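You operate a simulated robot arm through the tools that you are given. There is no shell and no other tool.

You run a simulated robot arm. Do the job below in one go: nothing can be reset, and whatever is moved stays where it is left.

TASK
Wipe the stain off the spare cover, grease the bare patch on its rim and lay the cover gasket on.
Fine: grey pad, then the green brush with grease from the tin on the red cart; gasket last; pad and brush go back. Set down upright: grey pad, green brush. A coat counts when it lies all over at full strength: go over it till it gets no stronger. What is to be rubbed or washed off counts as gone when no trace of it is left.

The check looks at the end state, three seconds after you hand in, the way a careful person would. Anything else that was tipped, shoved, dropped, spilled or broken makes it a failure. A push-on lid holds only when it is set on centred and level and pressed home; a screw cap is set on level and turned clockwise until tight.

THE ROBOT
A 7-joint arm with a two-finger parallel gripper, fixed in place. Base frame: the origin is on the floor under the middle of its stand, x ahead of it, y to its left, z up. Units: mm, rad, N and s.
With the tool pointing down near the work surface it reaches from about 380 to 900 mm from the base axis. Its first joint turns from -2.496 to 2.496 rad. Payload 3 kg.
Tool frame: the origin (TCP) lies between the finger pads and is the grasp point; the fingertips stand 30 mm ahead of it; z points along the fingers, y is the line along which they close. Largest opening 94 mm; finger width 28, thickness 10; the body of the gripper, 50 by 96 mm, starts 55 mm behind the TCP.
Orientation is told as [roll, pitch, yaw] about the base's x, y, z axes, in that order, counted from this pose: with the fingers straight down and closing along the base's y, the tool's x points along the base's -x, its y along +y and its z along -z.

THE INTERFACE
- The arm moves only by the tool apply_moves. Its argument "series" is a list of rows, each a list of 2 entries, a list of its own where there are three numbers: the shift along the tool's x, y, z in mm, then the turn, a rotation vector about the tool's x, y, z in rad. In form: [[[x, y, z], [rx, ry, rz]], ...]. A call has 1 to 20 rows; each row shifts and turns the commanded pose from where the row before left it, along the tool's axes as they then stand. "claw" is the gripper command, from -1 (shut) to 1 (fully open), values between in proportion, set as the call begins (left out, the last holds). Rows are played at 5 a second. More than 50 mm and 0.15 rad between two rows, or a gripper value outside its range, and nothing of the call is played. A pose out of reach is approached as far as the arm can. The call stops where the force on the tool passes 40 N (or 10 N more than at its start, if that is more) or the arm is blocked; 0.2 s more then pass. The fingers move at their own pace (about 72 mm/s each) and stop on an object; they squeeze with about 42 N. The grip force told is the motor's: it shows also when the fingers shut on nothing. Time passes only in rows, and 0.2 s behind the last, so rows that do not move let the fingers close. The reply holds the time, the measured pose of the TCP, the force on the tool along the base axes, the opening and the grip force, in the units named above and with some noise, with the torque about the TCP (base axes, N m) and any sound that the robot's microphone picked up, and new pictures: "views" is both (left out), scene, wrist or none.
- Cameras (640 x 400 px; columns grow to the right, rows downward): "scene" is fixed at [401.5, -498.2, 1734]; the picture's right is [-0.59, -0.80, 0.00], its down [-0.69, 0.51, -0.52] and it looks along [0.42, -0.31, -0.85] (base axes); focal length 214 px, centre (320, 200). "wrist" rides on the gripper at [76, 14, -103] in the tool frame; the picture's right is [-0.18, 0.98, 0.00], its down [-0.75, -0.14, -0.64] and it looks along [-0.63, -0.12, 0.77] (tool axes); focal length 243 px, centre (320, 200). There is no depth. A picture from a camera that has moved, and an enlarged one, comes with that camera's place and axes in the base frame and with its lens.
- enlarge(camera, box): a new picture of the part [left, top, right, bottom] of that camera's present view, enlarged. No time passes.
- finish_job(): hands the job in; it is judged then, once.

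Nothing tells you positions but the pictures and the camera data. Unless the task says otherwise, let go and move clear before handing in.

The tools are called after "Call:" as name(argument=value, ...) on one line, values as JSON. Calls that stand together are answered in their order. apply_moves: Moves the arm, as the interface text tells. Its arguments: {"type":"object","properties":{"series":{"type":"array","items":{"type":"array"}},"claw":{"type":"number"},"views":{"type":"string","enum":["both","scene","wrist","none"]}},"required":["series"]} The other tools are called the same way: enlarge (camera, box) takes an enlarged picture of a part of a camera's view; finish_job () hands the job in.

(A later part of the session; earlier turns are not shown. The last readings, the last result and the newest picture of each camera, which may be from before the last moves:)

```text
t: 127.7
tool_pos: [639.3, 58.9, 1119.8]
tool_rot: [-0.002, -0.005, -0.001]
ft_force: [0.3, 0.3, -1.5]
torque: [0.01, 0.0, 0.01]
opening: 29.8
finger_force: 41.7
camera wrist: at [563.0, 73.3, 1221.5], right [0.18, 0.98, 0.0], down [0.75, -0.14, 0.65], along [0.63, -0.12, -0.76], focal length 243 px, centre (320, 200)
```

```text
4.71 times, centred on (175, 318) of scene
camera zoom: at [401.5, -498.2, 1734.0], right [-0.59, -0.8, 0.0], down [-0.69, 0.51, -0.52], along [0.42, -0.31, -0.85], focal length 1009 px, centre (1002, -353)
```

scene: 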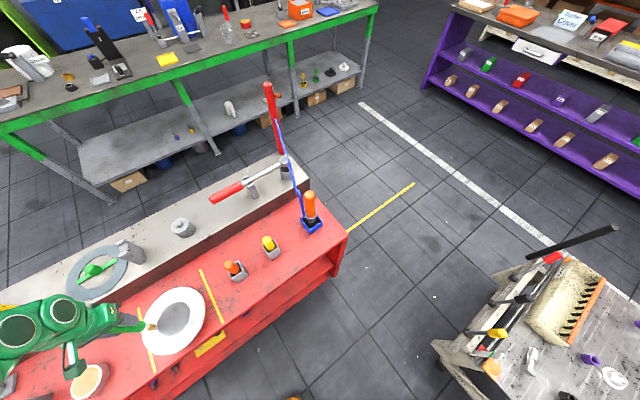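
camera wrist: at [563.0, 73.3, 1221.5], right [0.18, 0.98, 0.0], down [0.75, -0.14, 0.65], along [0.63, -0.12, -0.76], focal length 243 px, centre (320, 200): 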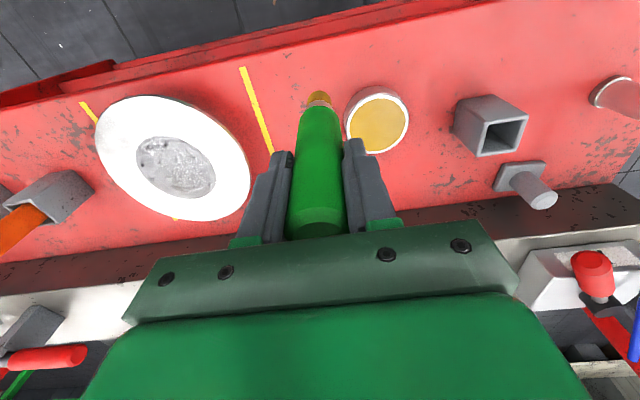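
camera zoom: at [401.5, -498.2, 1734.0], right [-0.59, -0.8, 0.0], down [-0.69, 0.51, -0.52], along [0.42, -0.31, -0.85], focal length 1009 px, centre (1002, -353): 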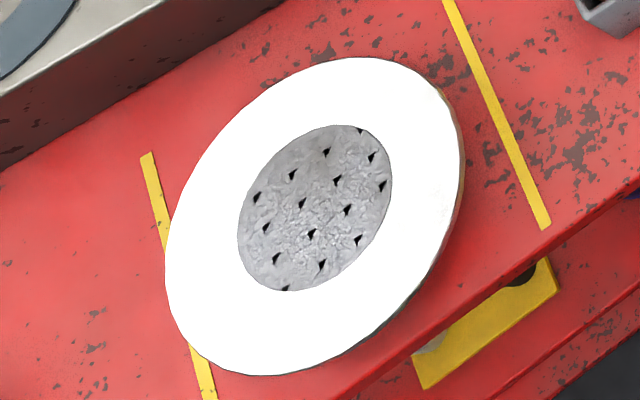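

From here glare washes everything out. I'll tilt for a flat, glare-free look across the face, holding the brush clear between the cover and the tin.

Call:
apply_moves(series=[[[0, 0, 0], [0, -0.15, 0]], [[0, 0, 0], [0, -0.15, 0]], [[0, 0, 0], [0, -0.15, 0]], [[0, 0, 0], [0, -0.15, 0]], [[0, 0, 0], [0, -0.15, 0]], [[0, 0, 0], [0, -0.15, 0]], [[29, -13, 6.4], [0, 0, 0]], [[29, -13, 6.4], [0, 0, 0]], [[29, -13, 6.4], [0, 0, 0]], [[0, 0, 0], [0, 0, 0]]], views="wrist")

Call:
enlarge(camera="wrist", box=[80, 50, 320, 220])

```text
t: 129.9
tool_pos: [610.8, 21.1, 1044.7]
tool_rot: [-0.005, -0.902, 0.001]
ft_force: [0.0, -0.1, -0.1]
torque: [-0.01, 0.01, 0.02]
opening: 29.7
finger_force: 42.2
out of reach, approached as far as the arm can: row 9
camera wrist: at [483.1, 34.4, 1047.5], right [0.11, 0.98, 0.14], down [-0.04, -0.14, 0.99], along [0.99, -0.12, 0.02], focal length 243 px, centre (320, 200)
```

wrist: 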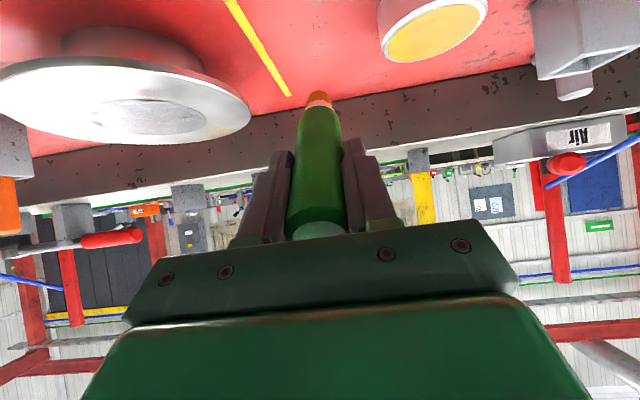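

```text
2.35 times, centred on (200, 135) of wrist
camera zoom: at [483.1, 34.4, 1047.5], right [0.11, 0.98, 0.14], down [-0.04, -0.14, 0.99], along [0.99, -0.12, 0.02], focal length 571 px, centre (602, 353)
```

zoom: 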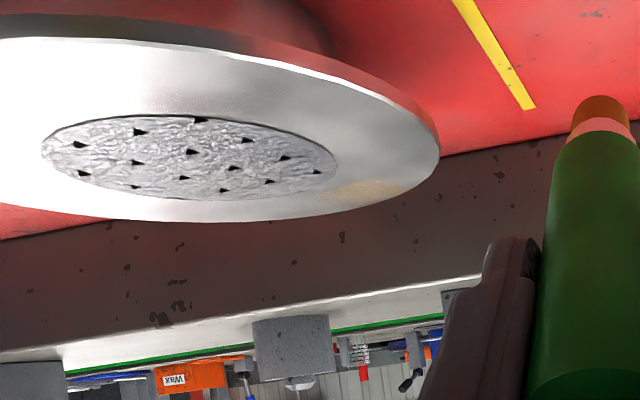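

A tan grease smear is clearly visible on the far right of the face, and none where I dabbed before. So that is the bare patch. I'll zoom in on it.

Call:
enlarge(camera="wrist", box=[200, 95, 290, 155])

```text
6.67 times, centred on (245, 125) of wrist
camera zoom: at [483.1, 34.4, 1047.5], right [0.11, 0.98, 0.14], down [-0.04, -0.14, 0.99], along [0.99, -0.12, 0.02], focal length 1618 px, centre (820, 700)
```

zoom: 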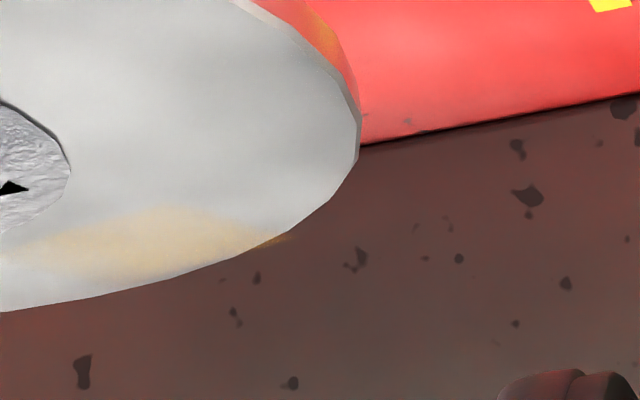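

The deposit spans roughly x 755–780, y −130…−88 on the far +y side. I'll go back upright over it and brush that area thoroughly.

Call:
apply_moves(series=[[[-29, 13, -6.4], [0, 0, 0]], [[-29, 13, -6.4], [0, 0, 0]], [[-29, 13, -6.4], [0, 0, 0]], [[0, 0, 0], [0, 0.15, 0]], [[0, 0, 0], [0, 0.15, 0]], [[0, 0, 0], [0, 0.15, 0]], [[0, 0, 0], [0, 0.15, 0]], [[0, 0, 0], [0, 0.15, 0]], [[0, 0, 0], [0, 0.152, 0]], [[-20, -34, 5], [0, 0, 0]], [[-20, -34, 5], [0, 0, 0]], [[-20, -34, 5], [0, 0, 0]], [[-20, -34, 5], [0, 0, 0]], [[-20, -34, 5], [0, 0, 0]], [[0, 0, 0], [0, 0, 0]]], views="wrist")

Call:
enlarge(camera="wrist", box=[200, 0, 440, 170])

```text
refused: row 9 steps farther than a row can; nothing moved
```

```text
2.35 times, centred on (320, 85) of wrist
camera zoom: at [483.1, 34.4, 1047.5], right [0.11, 0.98, 0.14], down [-0.04, -0.14, 0.99], along [0.99, -0.12, 0.02], focal length 571 px, centre (320, 471)
```

zoom: 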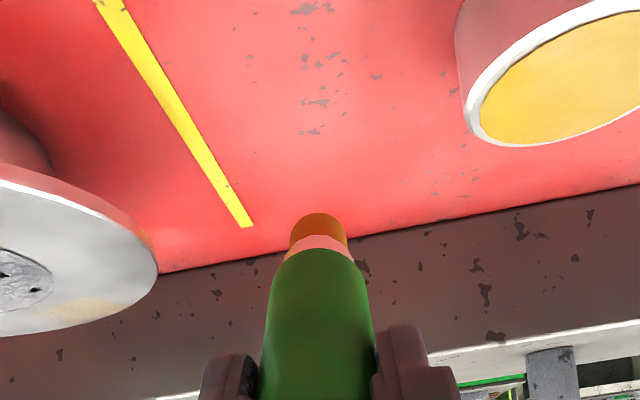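

Call:
apply_moves(series=[[[-29, 13, -6.4], [0, 0, 0]], [[-29, 13, -6.4], [0, 0, 0]], [[-29, 13, -6.4], [0, 0, 0]], [[0, 0, 0], [0, 0.15, 0]], [[0, 0, 0], [0, 0.15, 0]], [[0, 0, 0], [0, 0.15, 0]], [[0, 0, 0], [0, 0.15, 0]], [[0, 0, 0], [0, 0.15, 0]], [[0, 0, 0], [0, 0.149, 0]], [[-20, -34, 5], [0, 0, 0]], [[-20, -34, 5], [0, 0, 0]], [[-20, -34, 5], [0, 0, 0]], [[-20, -34, 5], [0, 0, 0]], [[-20, -34, 5], [0, 0, 0]], [[0, 0, 0], [0, 0, 0]]], views="wrist")

Call:
enlarge(camera="wrist", box=[200, 0, 440, 170])

```text
t: 133.1
tool_pos: [748.5, -111.6, 1101.5]
tool_rot: [-0.002, -0.005, 0.001]
ft_force: [-0.5, 0.4, -0.5]
torque: [-0.02, 0.01, 0.02]
opening: 29.8
finger_force: 41.7
camera wrist: at [671.2, -98.1, 1203.1], right [0.18, 0.98, 0.0], down [0.75, -0.14, 0.65], along [0.64, -0.12, -0.76], focal length 243 px, centre (320, 200)
```

wrist: 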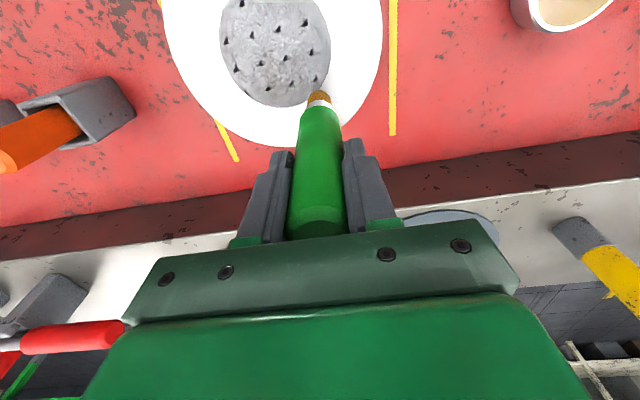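

```text
2.35 times, centred on (320, 85) of wrist
camera zoom: at [671.2, -98.1, 1203.1], right [0.18, 0.98, 0.0], down [0.75, -0.14, 0.65], along [0.64, -0.12, -0.76], focal length 571 px, centre (320, 471)
```

zoom: 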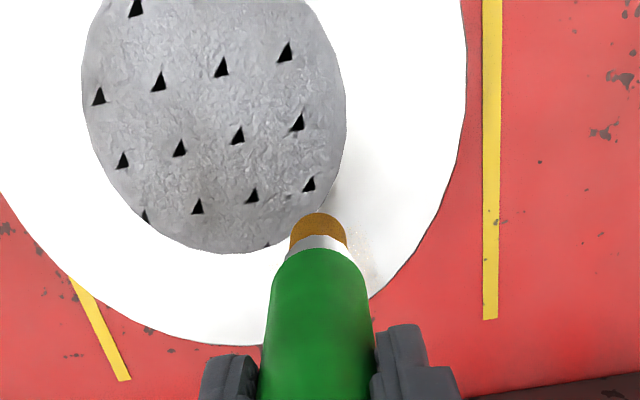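

Call:
apply_moves(series=[[[-9.5, 3.6, 12], [0, 0, 0]], [[0, 0, 11.5], [0, 0, 0]], [[0, 0, 1], [0, 0, 0]], [[0, 0, 0], [0, 0, 0]]], views="none")

Call:
apply_moves(series=[[[0, 0, 0.6], [0, 0, 0]], [[0, 0, 0], [0, 0, 0]]], views="none")

```text
t: 134.1
tool_pos: [757.2, -106.9, 1076.8]
tool_rot: [-0.001, -0.006, 0.0]
ft_force: [-1.1, 0.1, 6.4]
torque: [-0.05, 0.21, 0.0]
opening: 30.1
finger_force: 41.5
```

```text
t: 134.7
tool_pos: [758.1, -107.1, 1077.0]
tool_rot: [-0.003, -0.007, 0.001]
ft_force: [0.0, 1.7, 21.3]
torque: [0.25, 0.04, 0.01]
opening: 29.7
finger_force: 41.8
```

Call:
apply_moves(series=[[[0, 0, -0.6], [0, 0, 0]], [[-5.2, -11.2, 0], [0, 0, 0]], [[-3.2, -12, 0], [0, 0, 0]], [[-1.1, -12.3, 0], [0, 0, 0]], [[1.1, 12.3, 0], [0, 0, 0]], [[3.2, 12, 0], [0, 0, 0]], [[5.2, 11.2, 0], [0, 0, 0]], [[7.1, 10.1, 0], [0, 0, 0]], [[8.8, 8.8, 0], [0, 0, 0]], [[-8.8, -8.8, 0], [0, 0, 0]], [[-7.1, -10.1, 0], [0, 0, 0]], [[0, 0, 0], [0, 0, 0]]], views="none")

Call:
enlarge(camera="wrist", box=[200, 0, 440, 170])

Call:
enlarge(camera="scene", box=[130, 275, 220, 360])

```text
t: 137.3
tool_pos: [758.3, -106.7, 1076.7]
tool_rot: [-0.001, -0.007, 0.001]
ft_force: [-1.0, 6.6, 17.1]
torque: [0.78, 0.0, 0.0]
opening: 29.7
finger_force: 41.3
```

```text
2.35 times, centred on (320, 85) of wrist
camera zoom: at [682.0, -92.3, 1178.5], right [0.18, 0.98, 0.0], down [0.75, -0.14, 0.65], along [0.64, -0.12, -0.76], focal length 571 px, centre (320, 471)
```

zoom: 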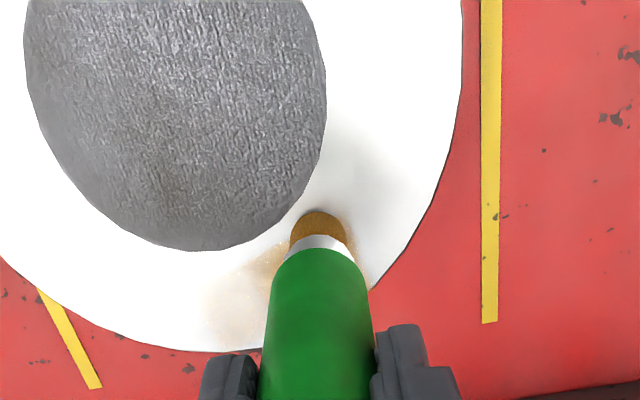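

```text
4.71 times, centred on (175, 318) of scene
camera zoom: at [401.5, -498.2, 1734.0], right [-0.59, -0.8, 0.0], down [-0.69, 0.51, -0.52], along [0.42, -0.31, -0.85], focal length 1009 px, centre (1002, -353)
```

zoom: 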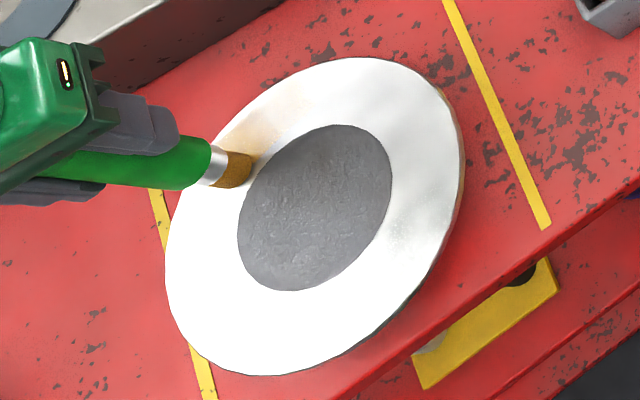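

Grease is taking along the arc from about 0° to 30°, directly opposite the old stain. I'll extend the strokes to −40° to find the other end.

Call:
apply_moves(series=[[[-5.2, -11.2, -0.2], [0, 0, 0]], [[-3.2, -12, 0], [0, 0, 0]], [[-1.1, -12.3, 0], [0, 0, 0]], [[1.1, -12.3, 0], [0, 0, 0]], [[3.2, -12, 0], [0, 0, 0]], [[5.2, -11.2, 0], [0, 0, 0]], [[-5.2, 11.2, 0], [0, 0, 0]], [[-3.2, 12, 0], [0, 0, 0]], [[-1.1, 12.3, 0], [0, 0, 0]], [[1.1, 12.3, 0], [0, 0, 0]], [[0, 0, 0], [0, 0, 0]]], views="none")

Call:
enlarge(camera="wrist", box=[180, 0, 420, 170])

Call:
enlarge(camera="scene", box=[130, 275, 220, 360])

```text
t: 139.7
tool_pos: [766.3, -130.1, 1076.5]
tool_rot: [-0.001, -0.005, -0.001]
ft_force: [2.6, -2.3, 10.0]
torque: [-0.38, -0.34, -0.01]
opening: 30.0
finger_force: 42.0
```

```text
2.35 times, centred on (300, 85) of wrist
camera zoom: at [689.9, -115.9, 1178.2], right [0.18, 0.98, 0.0], down [0.75, -0.14, 0.65], along [0.64, -0.12, -0.76], focal length 571 px, centre (367, 471)
```

zoom: 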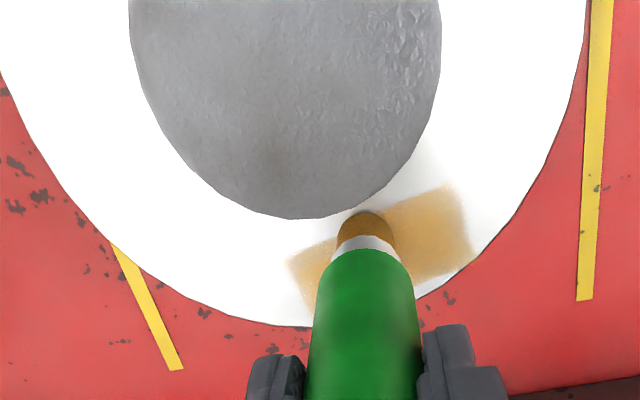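

```text
4.71 times, centred on (175, 318) of scene
camera zoom: at [401.5, -498.2, 1734.0], right [-0.59, -0.8, 0.0], down [-0.69, 0.51, -0.52], along [0.42, -0.31, -0.85], focal length 1009 px, centre (1002, -353)
```

zoom: 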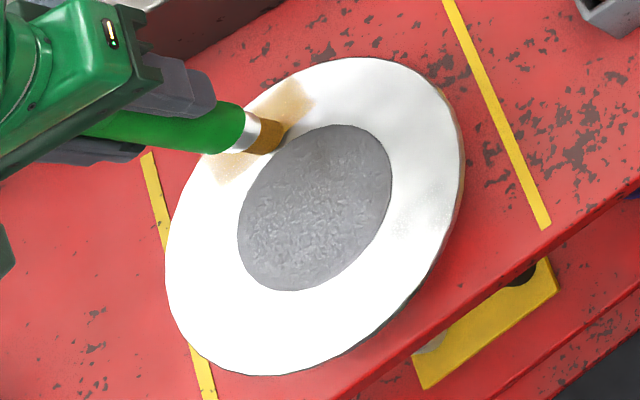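

Now the patch shows clearly: a rectangle about 66 × 28 mm centred near (772,−125), its long side along the rim. I'll brush it in lines from end to end.

Call:
apply_moves(series=[[[2.7, 10.1, 0], [0, 0, 0]], [[2.7, 10.1, 0], [0, 0, 0]], [[2.7, 10.1, 0], [0, 0, 0]], [[-2.57, -9.66, 0], [0, 0, 0]], [[-2.57, -9.66, 0], [0, 0, 0]], [[-2.57, -9.66, 0], [0, 0, 0]], [[-2.57, -9.66, 0], [0, 0, 0]], [[-2.57, -9.66, 0], [0, 0, 0]], [[-2.57, -9.66, 0], [0, 0, 0]], [[-6.8, 1.8, 0], [0, 0, 0]], [[2.57, 9.66, 0], [0, 0, 0]], [[2.57, 9.66, 0], [0, 0, 0]], [[2.57, 9.66, 0], [0, 0, 0]], [[0, 0, 0], [0, 0, 0]]], views="none")

Call:
enlarge(camera="wrist", box=[200, 30, 440, 200])

Call:
enlarge(camera="scene", box=[130, 275, 220, 360])

```text
t: 142.7
tool_pos: [772.6, -127.6, 1076.6]
tool_rot: [-0.002, -0.008, 0.0]
ft_force: [0.3, -0.1, 0.1]
torque: [-0.01, 0.02, 0.0]
opening: 30.0
finger_force: 42.0
```

```text
2.35 times, centred on (320, 115) of wrist
camera zoom: at [695.8, -112.2, 1178.4], right [0.18, 0.98, 0.0], down [0.75, -0.14, 0.65], along [0.64, -0.12, -0.76], focal length 571 px, centre (320, 400)
```

zoom: 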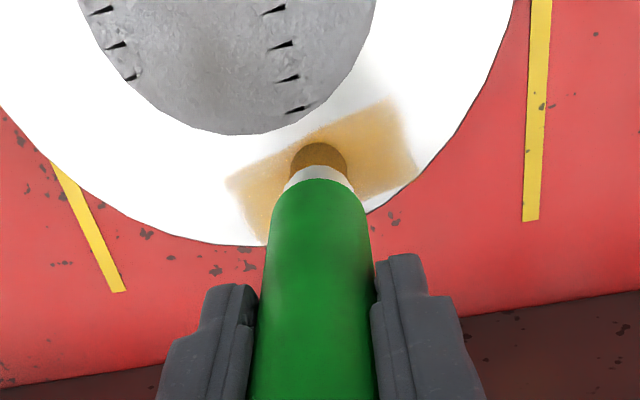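

```text
4.71 times, centred on (175, 318) of scene
camera zoom: at [401.5, -498.2, 1734.0], right [-0.59, -0.8, 0.0], down [-0.69, 0.51, -0.52], along [0.42, -0.31, -0.85], focal length 1009 px, centre (1002, -353)
```

zoom: 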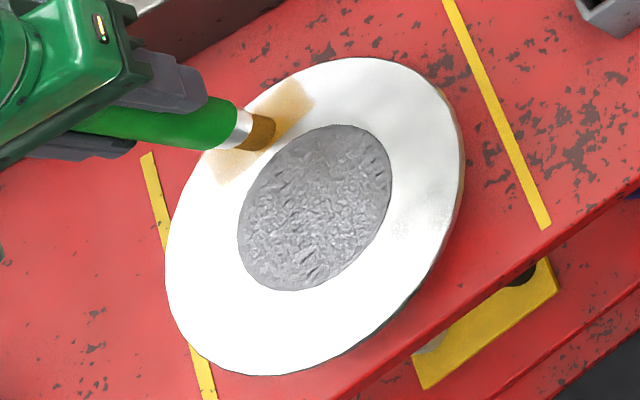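

Call:
apply_moves(series=[[[0, 0, 0.7], [0, 0, 0]], [[0, 0, 0], [0, 0, 0]]], views="none")

```text
t: 143.3
tool_pos: [772.5, -127.8, 1076.2]
tool_rot: [-0.003, -0.008, 0.0]
ft_force: [-0.4, 2.4, 10.7]
torque: [0.4, 0.09, 0.03]
opening: 29.9
finger_force: 41.8
```

Call:
apply_moves(series=[[[2.5, 9.4, 0], [0, 0, 0]], [[2.5, 9.4, 0], [0, 0, 0]], [[2.5, 9.4, 0], [0, 0, 0]], [[-2.45, -9.2, 0], [0, 0, 0]], [[-2.45, -9.2, 0], [0, 0, 0]], [[-2.45, -9.2, 0], [0, 0, 0]], [[-2.45, -9.2, 0], [0, 0, 0]], [[-2.45, -9.2, 0], [0, 0, 0]], [[-2.45, -9.2, 0], [0, 0, 0]], [[2.45, 9.2, 0], [0, 0, 0]], [[2.45, 9.2, 0], [0, 0, 0]], [[2.45, 9.2, 0], [0, 0, 0]], [[0, 0, 0], [0, 0, 0]]], views="none")

Call:
enlarge(camera="wrist", box=[200, 30, 440, 200])

```text
t: 146.1
tool_pos: [772.0, -126.1, 1076.8]
tool_rot: [-0.003, -0.007, 0.001]
ft_force: [-1.0, -6.8, 19.2]
torque: [-0.83, -0.02, -0.04]
opening: 30.1
finger_force: 42.1
```

```text
2.35 times, centred on (320, 115) of wrist
camera zoom: at [696.7, -112.1, 1177.8], right [0.18, 0.98, 0.0], down [0.75, -0.14, 0.65], along [0.64, -0.12, -0.76], focal length 571 px, centre (320, 400)
```

zoom: 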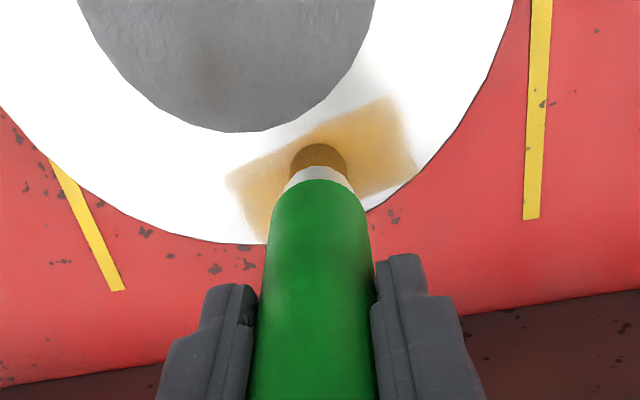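

Call:
apply_moves(series=[[[-3.9, 1, -0.2], [0, 0, 0]], [[-3.9, 1, 0], [0, 0, 0]], [[2.45, 9.2, 0], [0, 0, 0]], [[2.45, 9.2, 0], [0, 0, 0]], [[2.45, 9.2, 0], [0, 0, 0]], [[-2.45, -9.2, 0], [0, 0, 0]], [[-2.45, -9.2, 0], [0, 0, 0]], [[-2.45, -9.2, 0], [0, 0, 0]], [[-2.45, -9.2, 0], [0, 0, 0]], [[-2.45, -9.2, 0], [0, 0, 0]], [[-2.45, -9.2, 0], [0, 0, 0]], [[2.45, 9.2, 0], [0, 0, 0]], [[2.45, 9.2, 0], [0, 0, 0]], [[2.45, 9.2, 0], [0, 0, 0]], [[0, 0, 0], [0, 0, 0]]], views="none")

Call:
enlarge(camera="wrist", box=[200, 30, 440, 200])

Call:
enlarge(camera="scene", box=[130, 275, 220, 360])

```text
t: 149.3
tool_pos: [779.8, -125.4, 1076.1]
tool_rot: [0.0, -0.006, 0.0]
ft_force: [-0.1, -3.5, 9.0]
torque: [-0.43, -0.06, -0.01]
opening: 30.1
finger_force: 42.1
```

```text
2.35 times, centred on (320, 115) of wrist
camera zoom: at [703.9, -111.5, 1177.6], right [0.18, 0.98, 0.0], down [0.75, -0.14, 0.65], along [0.64, -0.12, -0.76], focal length 571 px, centre (320, 400)
```

zoom: 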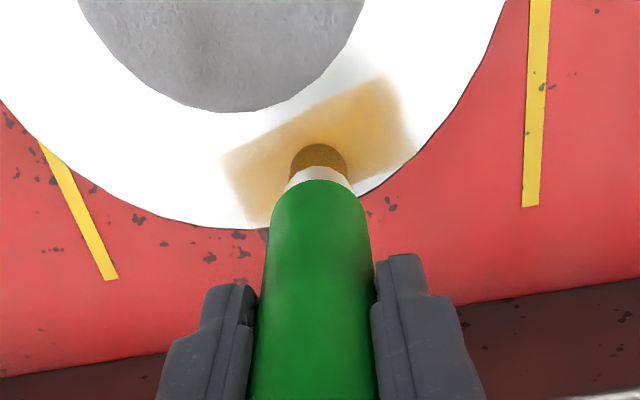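

```text
4.71 times, centred on (175, 318) of scene
camera zoom: at [401.5, -498.2, 1734.0], right [-0.59, -0.8, 0.0], down [-0.69, 0.51, -0.52], along [0.42, -0.31, -0.85], focal length 1009 px, centre (1002, -353)
```

zoom: 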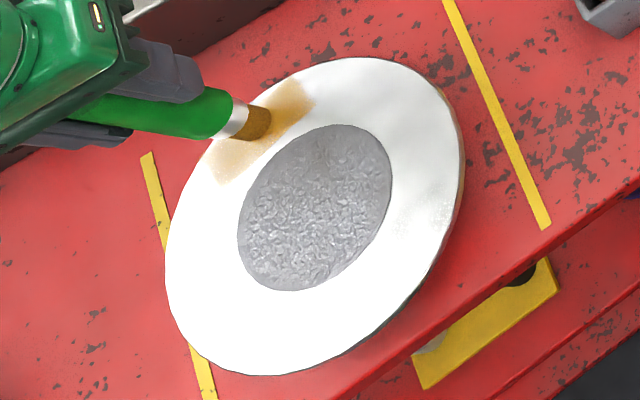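

The coat is building. I'll lift to check how even it is and whether the brush still carries grease.

Call:
apply_moves(series=[[[0, 0, -20], [0, 0, 0]], [[15, 30, -20], [0, 0, 0]], [[15, 35, 0], [0, 0, 0]], [[0, 0, 0], [0, 0, 0]]], views="wrist")

Call:
enlarge(camera="wrist", box=[100, 30, 340, 200])

Call:
enlarge(camera="scene", box=[150, 275, 200, 320])

```text
t: 150.3
tool_pos: [750.4, -59.9, 1114.0]
tool_rot: [-0.001, -0.005, 0.0]
ft_force: [-0.4, -0.7, -1.1]
torque: [-0.02, 0.0, -0.01]
opening: 29.8
finger_force: 42.0
camera wrist: at [674.1, -45.9, 1217.2], right [0.18, 0.98, 0.0], down [0.75, -0.14, 0.65], along [0.64, -0.12, -0.76], focal length 243 px, centre (320, 200)
```

wrist: 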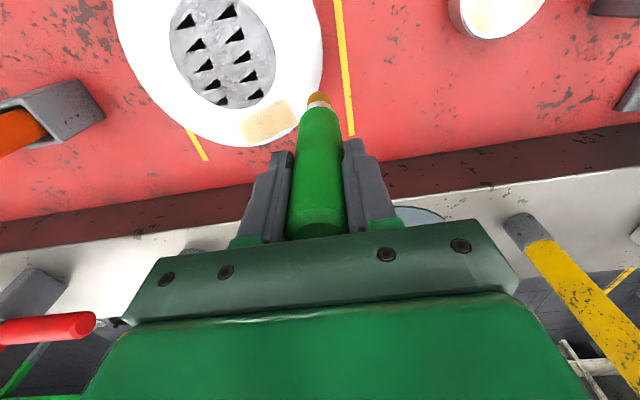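

```text
2.35 times, centred on (220, 115) of wrist
camera zoom: at [674.1, -45.9, 1217.2], right [0.18, 0.98, 0.0], down [0.75, -0.14, 0.65], along [0.64, -0.12, -0.76], focal length 571 px, centre (555, 400)
```

zoom: 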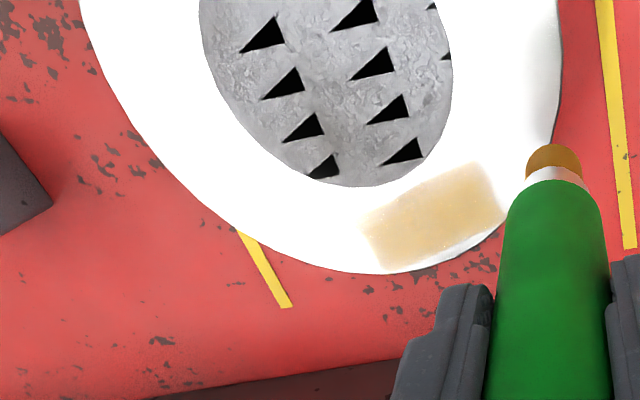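

```text
8.89 times, centred on (175, 298) of scene
camera zoom: at [401.5, -498.2, 1734.0], right [-0.59, -0.8, 0.0], down [-0.69, 0.51, -0.52], along [0.42, -0.31, -0.85], focal length 1906 px, centre (1609, -667)
```

zoom: 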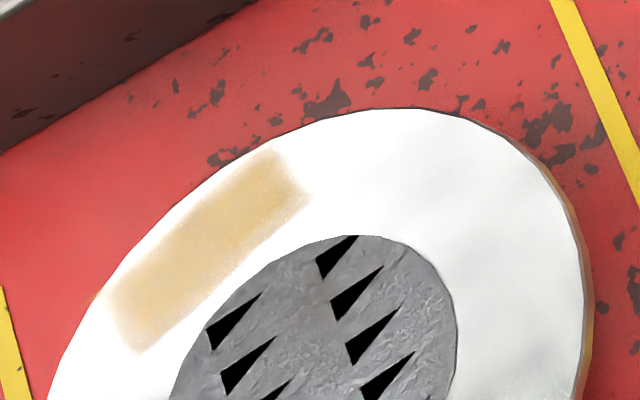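

The patch is now plain to see: an even tan rectangle on the far rim, lighter at its edges. I'll go over it again, starting at the +y inner corner.

Call:
apply_moves(series=[[[-6.9, -41.6, 0], [0, 0, 0]], [[0, 0, 20], [0, 0, 0]], [[0, 0, 16.5], [0, 0, 0]], [[0, 0, 0], [0, 0, 0]]], views="none")

Call:
apply_moves(series=[[[0, 0, 0.7], [0, 0, 0]], [[0, 0, 0], [0, 0, 0]]], views="none")

```text
t: 151.3
tool_pos: [759.6, -101.5, 1078.7]
tool_rot: [-0.003, -0.006, 0.002]
ft_force: [-1.0, 0.0, -0.7]
torque: [0.01, -0.02, -0.03]
opening: 29.7
finger_force: 41.7
```

```text
t: 151.9
tool_pos: [757.2, -100.6, 1079.1]
tool_rot: [-0.001, -0.005, 0.001]
ft_force: [0.5, -0.2, -0.9]
torque: [-0.01, 0.02, -0.01]
opening: 29.9
finger_force: 41.9
```

Call:
apply_moves(series=[[[0, 0, 1], [0, 0, 0]], [[0, 0, 0.6], [0, 0, 0]], [[0, 0, 0], [0, 0, 0]]], views="none")

```text
t: 152.7
tool_pos: [757.9, -99.7, 1078.3]
tool_rot: [-0.004, -0.003, 0.0]
ft_force: [0.5, 0.4, -1.5]
torque: [-0.02, 0.06, 0.0]
opening: 29.9
finger_force: 42.2
```

Call:
apply_moves(series=[[[0, 0, 1], [0, 0, 0]], [[0, 0, 0], [0, 0, 0]]], views="none")

Call:
apply_moves(series=[[[0, 0, 0.6], [0, 0, 0]], [[0, 0, 0], [0, 0, 0]]], views="none")

```text
t: 153.3
tool_pos: [757.1, -101.8, 1076.0]
tool_rot: [0.0, -0.005, 0.0]
ft_force: [-0.7, 0.4, -1.0]
torque: [0.01, 0.0, -0.03]
opening: 29.7
finger_force: 42.1
```

```text
t: 153.9
tool_pos: [757.8, -100.9, 1076.7]
tool_rot: [-0.003, -0.006, 0.0]
ft_force: [0.1, 0.5, 8.2]
torque: [0.15, -0.01, -0.02]
opening: 29.8
finger_force: 41.6
```

Call:
apply_moves(series=[[[-2.23, -9.02, 0], [0, 0, 0]], [[-2.23, -9.02, 0], [0, 0, 0]], [[-2.23, -9.02, 0], [0, 0, 0]], [[-2.23, -9.02, 0], [0, 0, 0]], [[-2.23, -9.02, 0], [0, 0, 0]], [[-2.23, -9.02, 0], [0, 0, 0]], [[-8.7, 2.2, 0], [0, 0, 0]], [[2.23, 9.02, 0], [0, 0, 0]], [[2.23, 9.02, 0], [0, 0, 0]], [[2.23, 9.02, 0], [0, 0, 0]], [[2.23, 9.02, 0], [0, 0, 0]], [[2.23, 9.02, 0], [0, 0, 0]], [[2.23, 9.02, 0], [0, 0, 0]], [[0, 0, 0], [0, 0, 0]]], views="none")

Call:
apply_moves(series=[[[-7.5, 1.9, 0], [0, 0, 0]], [[-2.23, -9.02, 0], [0, 0, 0]], [[-2.23, -9.02, 0], [0, 0, 0]], [[-2.23, -9.02, 0], [0, 0, 0]], [[-2.23, -9.02, 0], [0, 0, 0]], [[-2.23, -9.02, 0], [0, 0, 0]], [[-2.23, -9.02, 0], [0, 0, 0]], [[0, 0, 0], [0, 0, 0]]], views="none")

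Call:
enlarge(camera="wrist", box=[200, 30, 440, 200])

Call:
enlarge(camera="scene", box=[150, 275, 200, 320])

```text
t: 156.9
tool_pos: [765.3, -98.3, 1074.8]
tool_rot: [0.001, -0.007, 0.0]
ft_force: [2.3, -2.1, 9.9]
torque: [-0.36, -0.36, -0.02]
opening: 29.8
finger_force: 42.1
```

```text
t: 158.7
tool_pos: [786.4, -150.9, 1076.3]
tool_rot: [-0.003, -0.004, 0.002]
ft_force: [0.7, 1.4, 5.9]
torque: [0.28, -0.05, 0.02]
opening: 30.0
finger_force: 42.5
```

```text
2.35 times, centred on (320, 115) of wrist
camera zoom: at [709.9, -136.7, 1177.3], right [0.18, 0.98, 0.0], down [0.75, -0.14, 0.65], along [0.64, -0.12, -0.76], focal length 571 px, centre (320, 400)
```

zoom: 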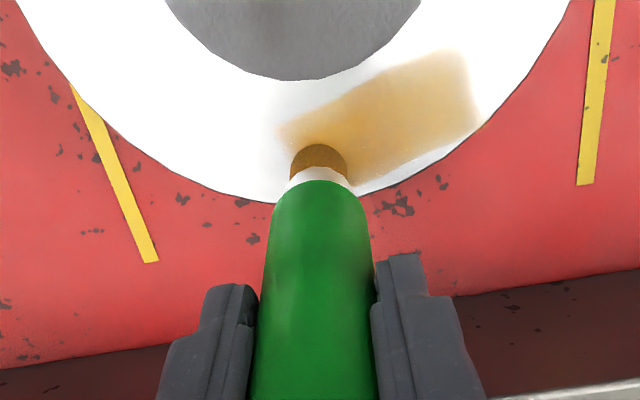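

```text
8.89 times, centred on (175, 298) of scene
camera zoom: at [401.5, -498.2, 1734.0], right [-0.59, -0.8, 0.0], down [-0.69, 0.51, -0.52], along [0.42, -0.31, -0.85], focal length 1906 px, centre (1609, -667)
```

zoom: 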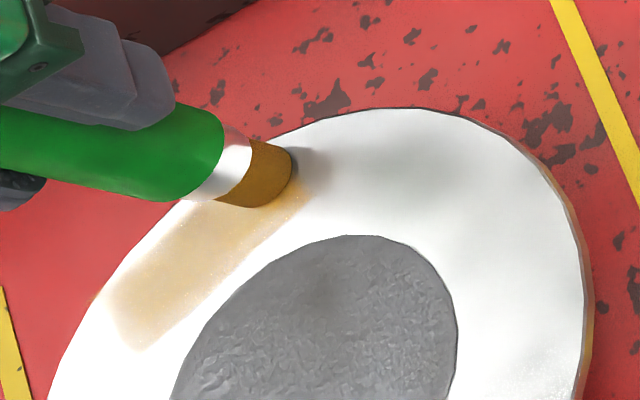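

Call:
apply_moves(series=[[[0, 0, -20], [0, 0, 0]], [[18, 45, -8.5], [0, 0, 0]], [[18, 45, -9], [0, 0, 0]], [[0, 0, 0], [0, 0, 0]]], views="none")

Call:
enlarge(camera="wrist", box=[100, 30, 340, 200])

Call:
enlarge(camera="scene", box=[150, 275, 200, 320])

```text
t: 159.7
tool_pos: [750.9, -58.9, 1113.9]
tool_rot: [-0.002, -0.006, 0.0]
ft_force: [-0.5, -0.1, -0.9]
torque: [0.0, 0.0, -0.01]
opening: 29.7
finger_force: 42.0
```

```text
2.35 times, centred on (220, 115) of wrist
camera zoom: at [673.8, -45.3, 1215.7], right [0.18, 0.98, 0.0], down [0.75, -0.14, 0.65], along [0.64, -0.12, -0.76], focal length 571 px, centre (555, 400)
```

zoom: 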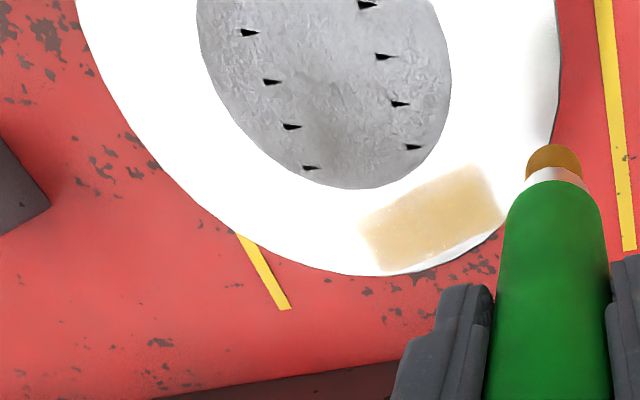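

```text
8.89 times, centred on (175, 298) of scene
camera zoom: at [401.5, -498.2, 1734.0], right [-0.59, -0.8, 0.0], down [-0.69, 0.51, -0.52], along [0.42, -0.31, -0.85], focal length 1906 px, centre (1609, -667)
```

zoom: 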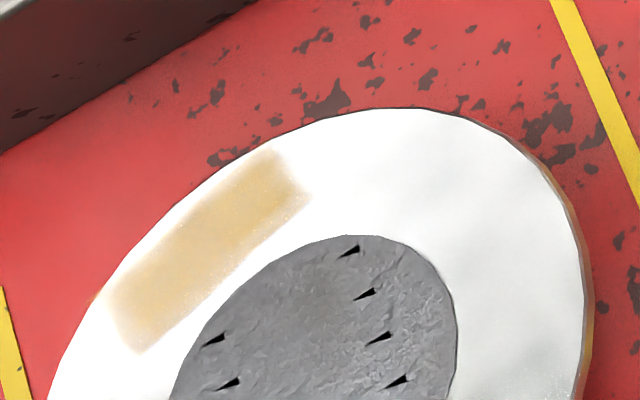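

It got a bit stronger, so it isn't full yet. I'll reload the brush at the tin.

Call:
apply_moves(series=[[[10.2, 36.6, 7.8], [0, 0, 0]], [[10.2, 36.6, 7.8], [0, 0, 0]], [[10.2, 36.6, 7.8], [0, 0, 0]], [[10.2, 36.6, 7.8], [0, 0, 0]], [[10.2, 36.6, 7.8], [0, 0, 0]], [[0, 0, 12], [0, 0, 0]], [[0, 0, 7], [0, 0, 0]], [[0, 0, 0], [0, 0, 0]]], views="wrist")

```text
t: 161.5
tool_pos: [698.8, 122.3, 1054.4]
tool_rot: [-0.001, -0.006, 0.0]
ft_force: [1.1, 0.3, 0.3]
torque: [0.02, 0.01, 0.0]
opening: 29.8
finger_force: 41.8
camera wrist: at [622.6, 136.3, 1156.1], right [0.18, 0.98, 0.0], down [0.75, -0.14, 0.65], along [0.64, -0.12, -0.76], focal length 243 px, centre (320, 200)
```

wrist: 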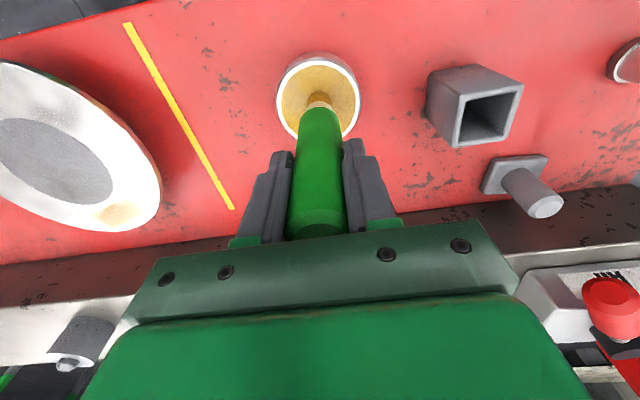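

Call:
apply_moves(series=[[[0, 0, 1.5], [0, 0, 0]], [[0, 0, 1], [0, 0, 0]], [[0, 0, 0], [0, 0, 0]]], views="none")

```text
t: 162.3
tool_pos: [699.1, 122.7, 1052.7]
tool_rot: [-0.001, -0.01, 0.001]
ft_force: [-4.1, 0.0, 27.6]
torque: [0.21, 0.31, 0.05]
opening: 29.7
finger_force: 42.4
```

Call:
apply_moves(series=[[[0, 0, -15], [0, 0, 0]], [[0, 0, -20], [0, 0, 0]], [[0, 0, -22], [0, 0, 0]], [[-11.7, -44.6, 0], [0, 0, 0]], [[-11.7, -44.6, 0], [0, 0, 0]], [[-11.7, -44.6, 0], [0, 0, 0]], [[-11.7, -44.6, 0], [0, 0, 0]], [[-11.7, -44.6, 0], [0, 0, 0]], [[0, 0, 18], [0, 0, 0]], [[0, 0, 13], [0, 0, 0]], [[0, 0, 0], [0, 0, 0]]], views="none")

```text
t: 164.7
tool_pos: [760.3, -100.2, 1077.9]
tool_rot: [-0.002, -0.007, 0.001]
ft_force: [-1.1, 0.8, -0.5]
torque: [0.02, -0.03, 0.0]
opening: 29.8
finger_force: 41.7
```

Call:
apply_moves(series=[[[0, 0, 1], [0, 0, 0]], [[0, 0, 0.4], [0, 0, 0]], [[0, 0, 0], [0, 0, 0]]], views="none")

Call:
apply_moves(series=[[[0, 0, 0.5], [0, 0, 0]], [[0, 0, 0], [0, 0, 0]]], views="none")

```text
t: 165.5
tool_pos: [759.8, -100.2, 1076.6]
tool_rot: [-0.001, -0.006, -0.001]
ft_force: [0.1, 0.0, -0.3]
torque: [-0.01, -0.01, -0.04]
opening: 29.8
finger_force: 41.6
```

```text
t: 166.1
tool_pos: [758.2, -101.0, 1076.3]
tool_rot: [-0.002, -0.005, 0.001]
ft_force: [0.0, 0.3, -0.1]
torque: [0.0, 0.01, 0.01]
opening: 29.9
finger_force: 41.7
```

Call:
apply_moves(series=[[[0, 0, 0.5], [0, 0, 0]], [[0, 0, 0], [0, 0, 0]]], views="none")

```text
t: 166.7
tool_pos: [758.7, -101.2, 1076.9]
tool_rot: [0.0, -0.005, -0.001]
ft_force: [0.1, -0.6, -0.6]
torque: [0.0, 0.0, 0.01]
opening: 29.5
finger_force: 42.7
```

Call:
apply_moves(series=[[[0, 0, 0.6], [0, 0, 0]], [[0, 0, 0], [0, 0, 0]]], views="none")

```text
t: 167.3
tool_pos: [759.9, -101.6, 1076.0]
tool_rot: [-0.002, -0.006, 0.001]
ft_force: [-1.0, 0.1, 4.8]
torque: [0.12, 0.14, -0.04]
opening: 29.9
finger_force: 41.5
```

Call:
apply_moves(series=[[[3, -0.8, 0.15], [0, 0, 0]], [[-2.23, -9.02, 0], [0, 0, 0]], [[-2.23, -9.02, 0], [0, 0, 0]], [[-2.23, -9.02, 0], [0, 0, 0]], [[-2.23, -9.02, 0], [0, 0, 0]], [[-2.23, -9.02, 0], [0, 0, 0]], [[-2.23, -9.02, 0], [0, 0, 0]], [[-6.8, 1.7, 0], [0, 0, 0]], [[2.23, 9.02, 0], [0, 0, 0]], [[2.23, 9.02, 0], [0, 0, 0]], [[2.23, 9.02, 0], [0, 0, 0]], [[2.23, 9.02, 0], [0, 0, 0]], [[2.23, 9.02, 0], [0, 0, 0]], [[2.23, 9.02, 0], [0, 0, 0]], [[0, 0, 0], [0, 0, 0]]], views="none")

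Call:
apply_moves(series=[[[-6.8, 1.7, 0.1], [0, 0, 0]], [[-2.23, -9.02, 0], [0, 0, 0]], [[-2.23, -9.02, 0], [0, 0, 0]], [[-2.23, -9.02, 0], [0, 0, 0]], [[-2.23, -9.02, 0], [0, 0, 0]], [[-2.23, -9.02, 0], [0, 0, 0]], [[-2.23, -9.02, 0], [0, 0, 0]], [[-5.8, 1.4, 0], [0, 0, 0]], [[2.23, 9.02, 0], [0, 0, 0]], [[2.23, 9.02, 0], [0, 0, 0]], [[2.23, 9.02, 0], [0, 0, 0]], [[2.23, 9.02, 0], [0, 0, 0]], [[2.23, 9.02, 0], [0, 0, 0]], [[2.23, 9.02, 0], [0, 0, 0]], [[0, 0, 0], [0, 0, 0]]], views="none")

Call:
enlarge(camera="wrist", box=[200, 30, 440, 200])

Call:
enlarge(camera="scene", box=[150, 275, 200, 320])

```text
t: 170.5
tool_pos: [762.8, -100.0, 1076.2]
tool_rot: [-0.001, -0.004, 0.0]
ft_force: [0.6, 0.1, -0.3]
torque: [-0.01, 0.0, 0.01]
opening: 29.7
finger_force: 42.7
```

```text
t: 173.7
tool_pos: [774.8, -97.7, 1076.3]
tool_rot: [-0.001, -0.006, -0.001]
ft_force: [0.7, -1.6, 10.4]
torque: [-0.27, -0.13, 0.0]
opening: 29.6
finger_force: 41.9
```

```text
2.35 times, centred on (320, 115) of wrist
camera zoom: at [698.5, -82.4, 1177.2], right [0.18, 0.98, 0.0], down [0.75, -0.14, 0.65], along [0.64, -0.12, -0.76], focal length 571 px, centre (320, 400)
```

zoom: 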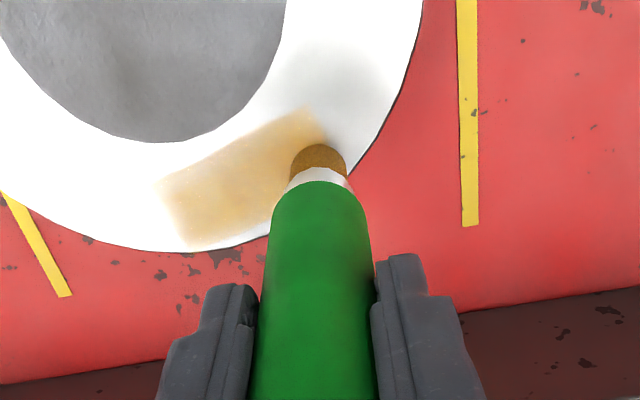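

```text
8.89 times, centred on (175, 298) of scene
camera zoom: at [401.5, -498.2, 1734.0], right [-0.59, -0.8, 0.0], down [-0.69, 0.51, -0.52], along [0.42, -0.31, -0.85], focal length 1906 px, centre (1609, -667)
```

zoom: 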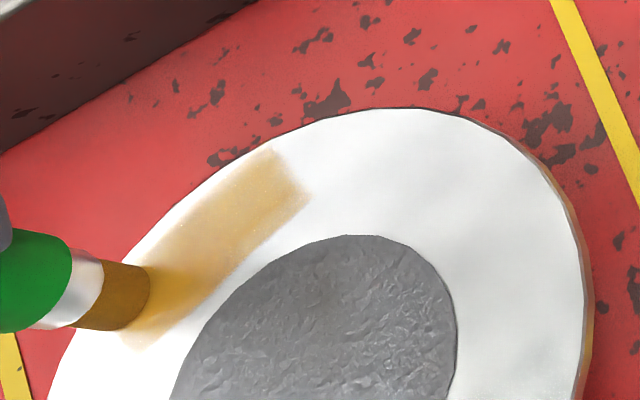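

The coat is growing stronger. I'll continue with more lines at steady pressure.

Call:
apply_moves(series=[[[-2.23, -9.02, 0], [0, 0, 0]], [[-2.23, -9.02, 0], [0, 0, 0]], [[-2.23, -9.02, 0], [0, 0, 0]], [[-2.23, -9.02, 0], [0, 0, 0]], [[-2.23, -9.02, 0], [0, 0, 0]], [[-2.23, -9.02, 0], [0, 0, 0]], [[5.8, -1.4, 0.15], [0, 0, 0]], [[2.23, 9.02, 0], [0, 0, 0]], [[2.23, 9.02, 0], [0, 0, 0]], [[2.23, 9.02, 0], [0, 0, 0]], [[2.23, 9.02, 0], [0, 0, 0]], [[2.23, 9.02, 0], [0, 0, 0]], [[2.23, 9.02, 0], [0, 0, 0]], [[0, 0, 0], [0, 0, 0]]], views="none")

Call:
apply_moves(series=[[[6.8, -1.7, 0.2], [0, 0, 0]], [[-2.23, -9.02, 0], [0, 0, 0]], [[-2.23, -9.02, 0], [0, 0, 0]], [[-2.23, -9.02, 0], [0, 0, 0]], [[-2.23, -9.02, 0], [0, 0, 0]], [[-2.23, -9.02, 0], [0, 0, 0]], [[-2.23, -9.02, 0], [0, 0, 0]], [[0, 0, 0], [0, 0, 0]]], views="none")

```text
t: 176.7
tool_pos: [768.2, -97.8, 1076.7]
tool_rot: [-0.001, -0.008, 0.001]
ft_force: [-1.0, -0.3, -0.8]
torque: [0.03, 0.0, 0.0]
opening: 29.8
finger_force: 42.4
```

```text
t: 178.5
tool_pos: [775.8, -153.9, 1075.4]
tool_rot: [-0.002, -0.005, 0.001]
ft_force: [1.3, 2.5, 7.3]
torque: [0.28, -0.19, -0.03]
opening: 29.9
finger_force: 41.2
```

Call:
apply_moves(series=[[[2.23, 9.02, 0.05], [0, 0, 0]], [[2.23, 9.02, 0.1], [0, 0, 0]], [[2.23, 9.02, 0.1], [0, 0, 0]], [[2.23, 9.02, 0.1], [0, 0, 0]], [[2.23, 9.02, 0.1], [0, 0, 0]], [[2.23, 9.02, 0.1], [0, 0, 0]], [[0, 0, 0], [0, 0, 0]]], views="none")

Call:
apply_moves(series=[[[6.8, -1.7, 0], [0, 0, 0]], [[-2.23, -9.02, 0], [0, 0, 0]], [[-2.23, -9.02, -0.1], [0, 0, 0]], [[-2.23, -9.02, -0.1], [0, 0, 0]], [[-2.23, -9.02, -0.1], [0, 0, 0]], [[-2.23, -9.02, -0.1], [0, 0, 0]], [[-2.23, -9.02, 0], [0, 0, 0]], [[0, 0, 0], [0, 0, 0]]], views="none")

Call:
enlarge(camera="wrist", box=[200, 30, 440, 200])

Call:
enlarge(camera="scene", box=[150, 275, 200, 320])

```text
t: 180.1
tool_pos: [761.9, -100.4, 1074.4]
tool_rot: [-0.002, -0.007, 0.001]
ft_force: [3.9, -9.0, 35.0]
torque: [-1.05, -0.48, 0.03]
opening: 30.1
finger_force: 42.4
```

```text
t: 180.7
tool_pos: [755.9, -104.9, 1074.5]
tool_rot: [0.002, -0.005, 0.001]
ft_force: [-2.9, 2.5, 15.3]
torque: [0.31, 0.4, 0.0]
opening: 29.8
finger_force: 42.3
stopped in row 2: the force on the tool passed its limit at 47 N (the readings are from after the stop); the commanded pose is now the measured one
```

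```text
2.35 times, centred on (320, 115) of wrist
camera zoom: at [679.8, -91.0, 1176.6], right [0.18, 0.98, 0.0], down [0.75, -0.14, 0.64], along [0.63, -0.12, -0.76], focal length 571 px, centre (320, 400)
```

zoom: 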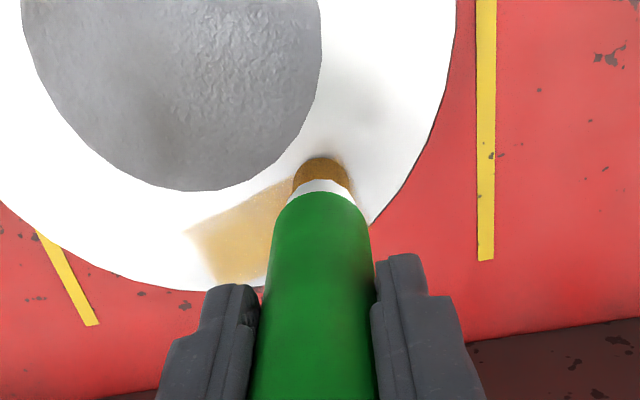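

```text
8.89 times, centred on (175, 298) of scene
camera zoom: at [401.5, -498.2, 1734.0], right [-0.59, -0.8, 0.0], down [-0.69, 0.51, -0.52], along [0.42, -0.31, -0.85], focal length 1906 px, centre (1609, -667)
```

zoom: 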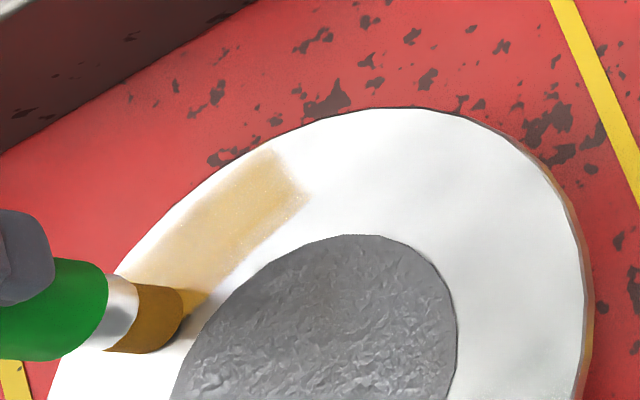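

The brush rode onto the raised hub edge, so I'll stay a little further out. Lifting slightly and continuing.

Call:
apply_moves(series=[[[-2.5, 0.6, -0.6], [0, 0, 0]], [[-2.23, -9.02, 0], [0, 0, 0]], [[-2.23, -9.02, 0], [0, 0, 0]], [[-2.23, -9.02, 0], [0, 0, 0]], [[-2.23, -9.02, 0], [0, 0, 0]], [[-2.23, -9.02, 0], [0, 0, 0]], [[0, 0, 0], [0, 0, 0]]], views="none")

Call:
apply_moves(series=[[[-5, 1.3, 0], [0, 0, 0]], [[2.23, 9.02, 0], [0, 0, 0]], [[2.23, 9.02, 0], [0, 0, 0]], [[2.23, 9.02, 0], [0, 0, 0]], [[2.23, 9.02, 0.1], [0, 0, 0]], [[2.23, 9.02, 0.1], [0, 0, 0]], [[2.23, 9.02, 0.1], [0, 0, 0]], [[0, 0, 0], [0, 0, 0]]], views="none")

```text
t: 182.3
tool_pos: [769.7, -149.0, 1073.9]
tool_rot: [0.002, -0.003, 0.002]
ft_force: [-1.2, 4.3, 13.4]
torque: [0.63, 0.24, 0.01]
opening: 29.6
finger_force: 42.1
```

```text
t: 184.1
tool_pos: [763.0, -94.5, 1073.7]
tool_rot: [0.002, -0.005, 0.001]
ft_force: [2.4, -8.0, 25.8]
torque: [-0.88, -0.17, -0.01]
opening: 30.1
finger_force: 41.8
```

Call:
apply_moves(series=[[[-6.8, 1.7, -0.2], [0, 0, 0]], [[-2.23, -9.02, 0], [0, 0, 0]], [[-2.23, -9.02, 0], [0, 0, 0]], [[-2.23, -9.02, 0], [0, 0, 0]], [[-2.23, -9.02, 0], [0, 0, 0]], [[-2.23, -9.02, 0], [0, 0, 0]], [[-2.23, -9.02, 0], [0, 0, 0]], [[-2, -5, 0], [0, 0, 0]], [[0, 0, 0], [0, 0, 0]]], views="none")

Call:
apply_moves(series=[[[-4.8, 1.2, 0], [0, 0, 0]], [[2.23, 9.02, 0], [0, 0, 0]], [[2.23, 9.02, 0], [0, 0, 0]], [[2.23, 9.02, 0], [0, 0, 0]], [[2.23, 9.02, 0.1], [0, 0, 0]], [[2.23, 9.02, 0.1], [0, 0, 0]], [[2.23, 9.02, 0.1], [0, 0, 0]], [[0, 0, 0], [0, 0, 0]]], views="none")

Call:
enlarge(camera="wrist", box=[200, 30, 440, 200])

Call:
enlarge(camera="scene", box=[150, 275, 200, 320])

```text
t: 186.1
tool_pos: [784.4, -152.4, 1073.9]
tool_rot: [0.002, -0.002, 0.001]
ft_force: [0.3, 5.2, 16.4]
torque: [0.58, 0.08, -0.01]
opening: 29.8
finger_force: 41.8
```

```text
t: 187.9
tool_pos: [774.7, -96.9, 1074.2]
tool_rot: [0.002, -0.004, 0.003]
ft_force: [-0.2, 0.3, -0.8]
torque: [-0.01, -0.02, -0.01]
opening: 29.5
finger_force: 42.2
```

```text
2.35 times, centred on (320, 115) of wrist
camera zoom: at [698.2, -83.0, 1176.8], right [0.18, 0.98, 0.0], down [0.75, -0.14, 0.64], along [0.63, -0.12, -0.76], focal length 571 px, centre (320, 400)
```

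zoom: 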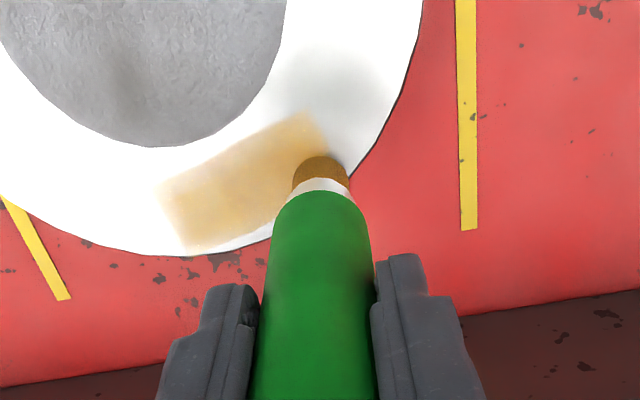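

```text
8.89 times, centred on (175, 298) of scene
camera zoom: at [401.5, -498.2, 1734.0], right [-0.59, -0.8, 0.0], down [-0.69, 0.51, -0.52], along [0.42, -0.31, -0.85], focal length 1906 px, centre (1609, -667)
```

zoom: 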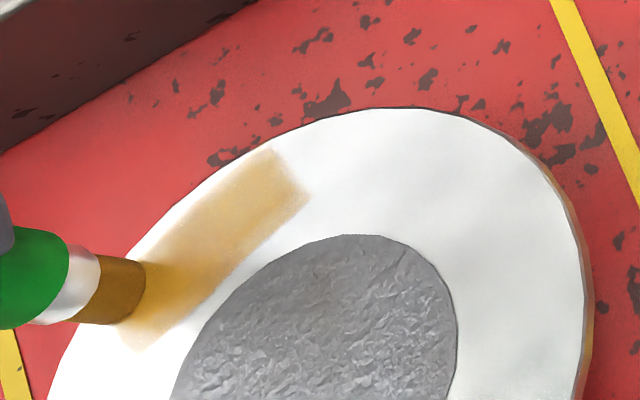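

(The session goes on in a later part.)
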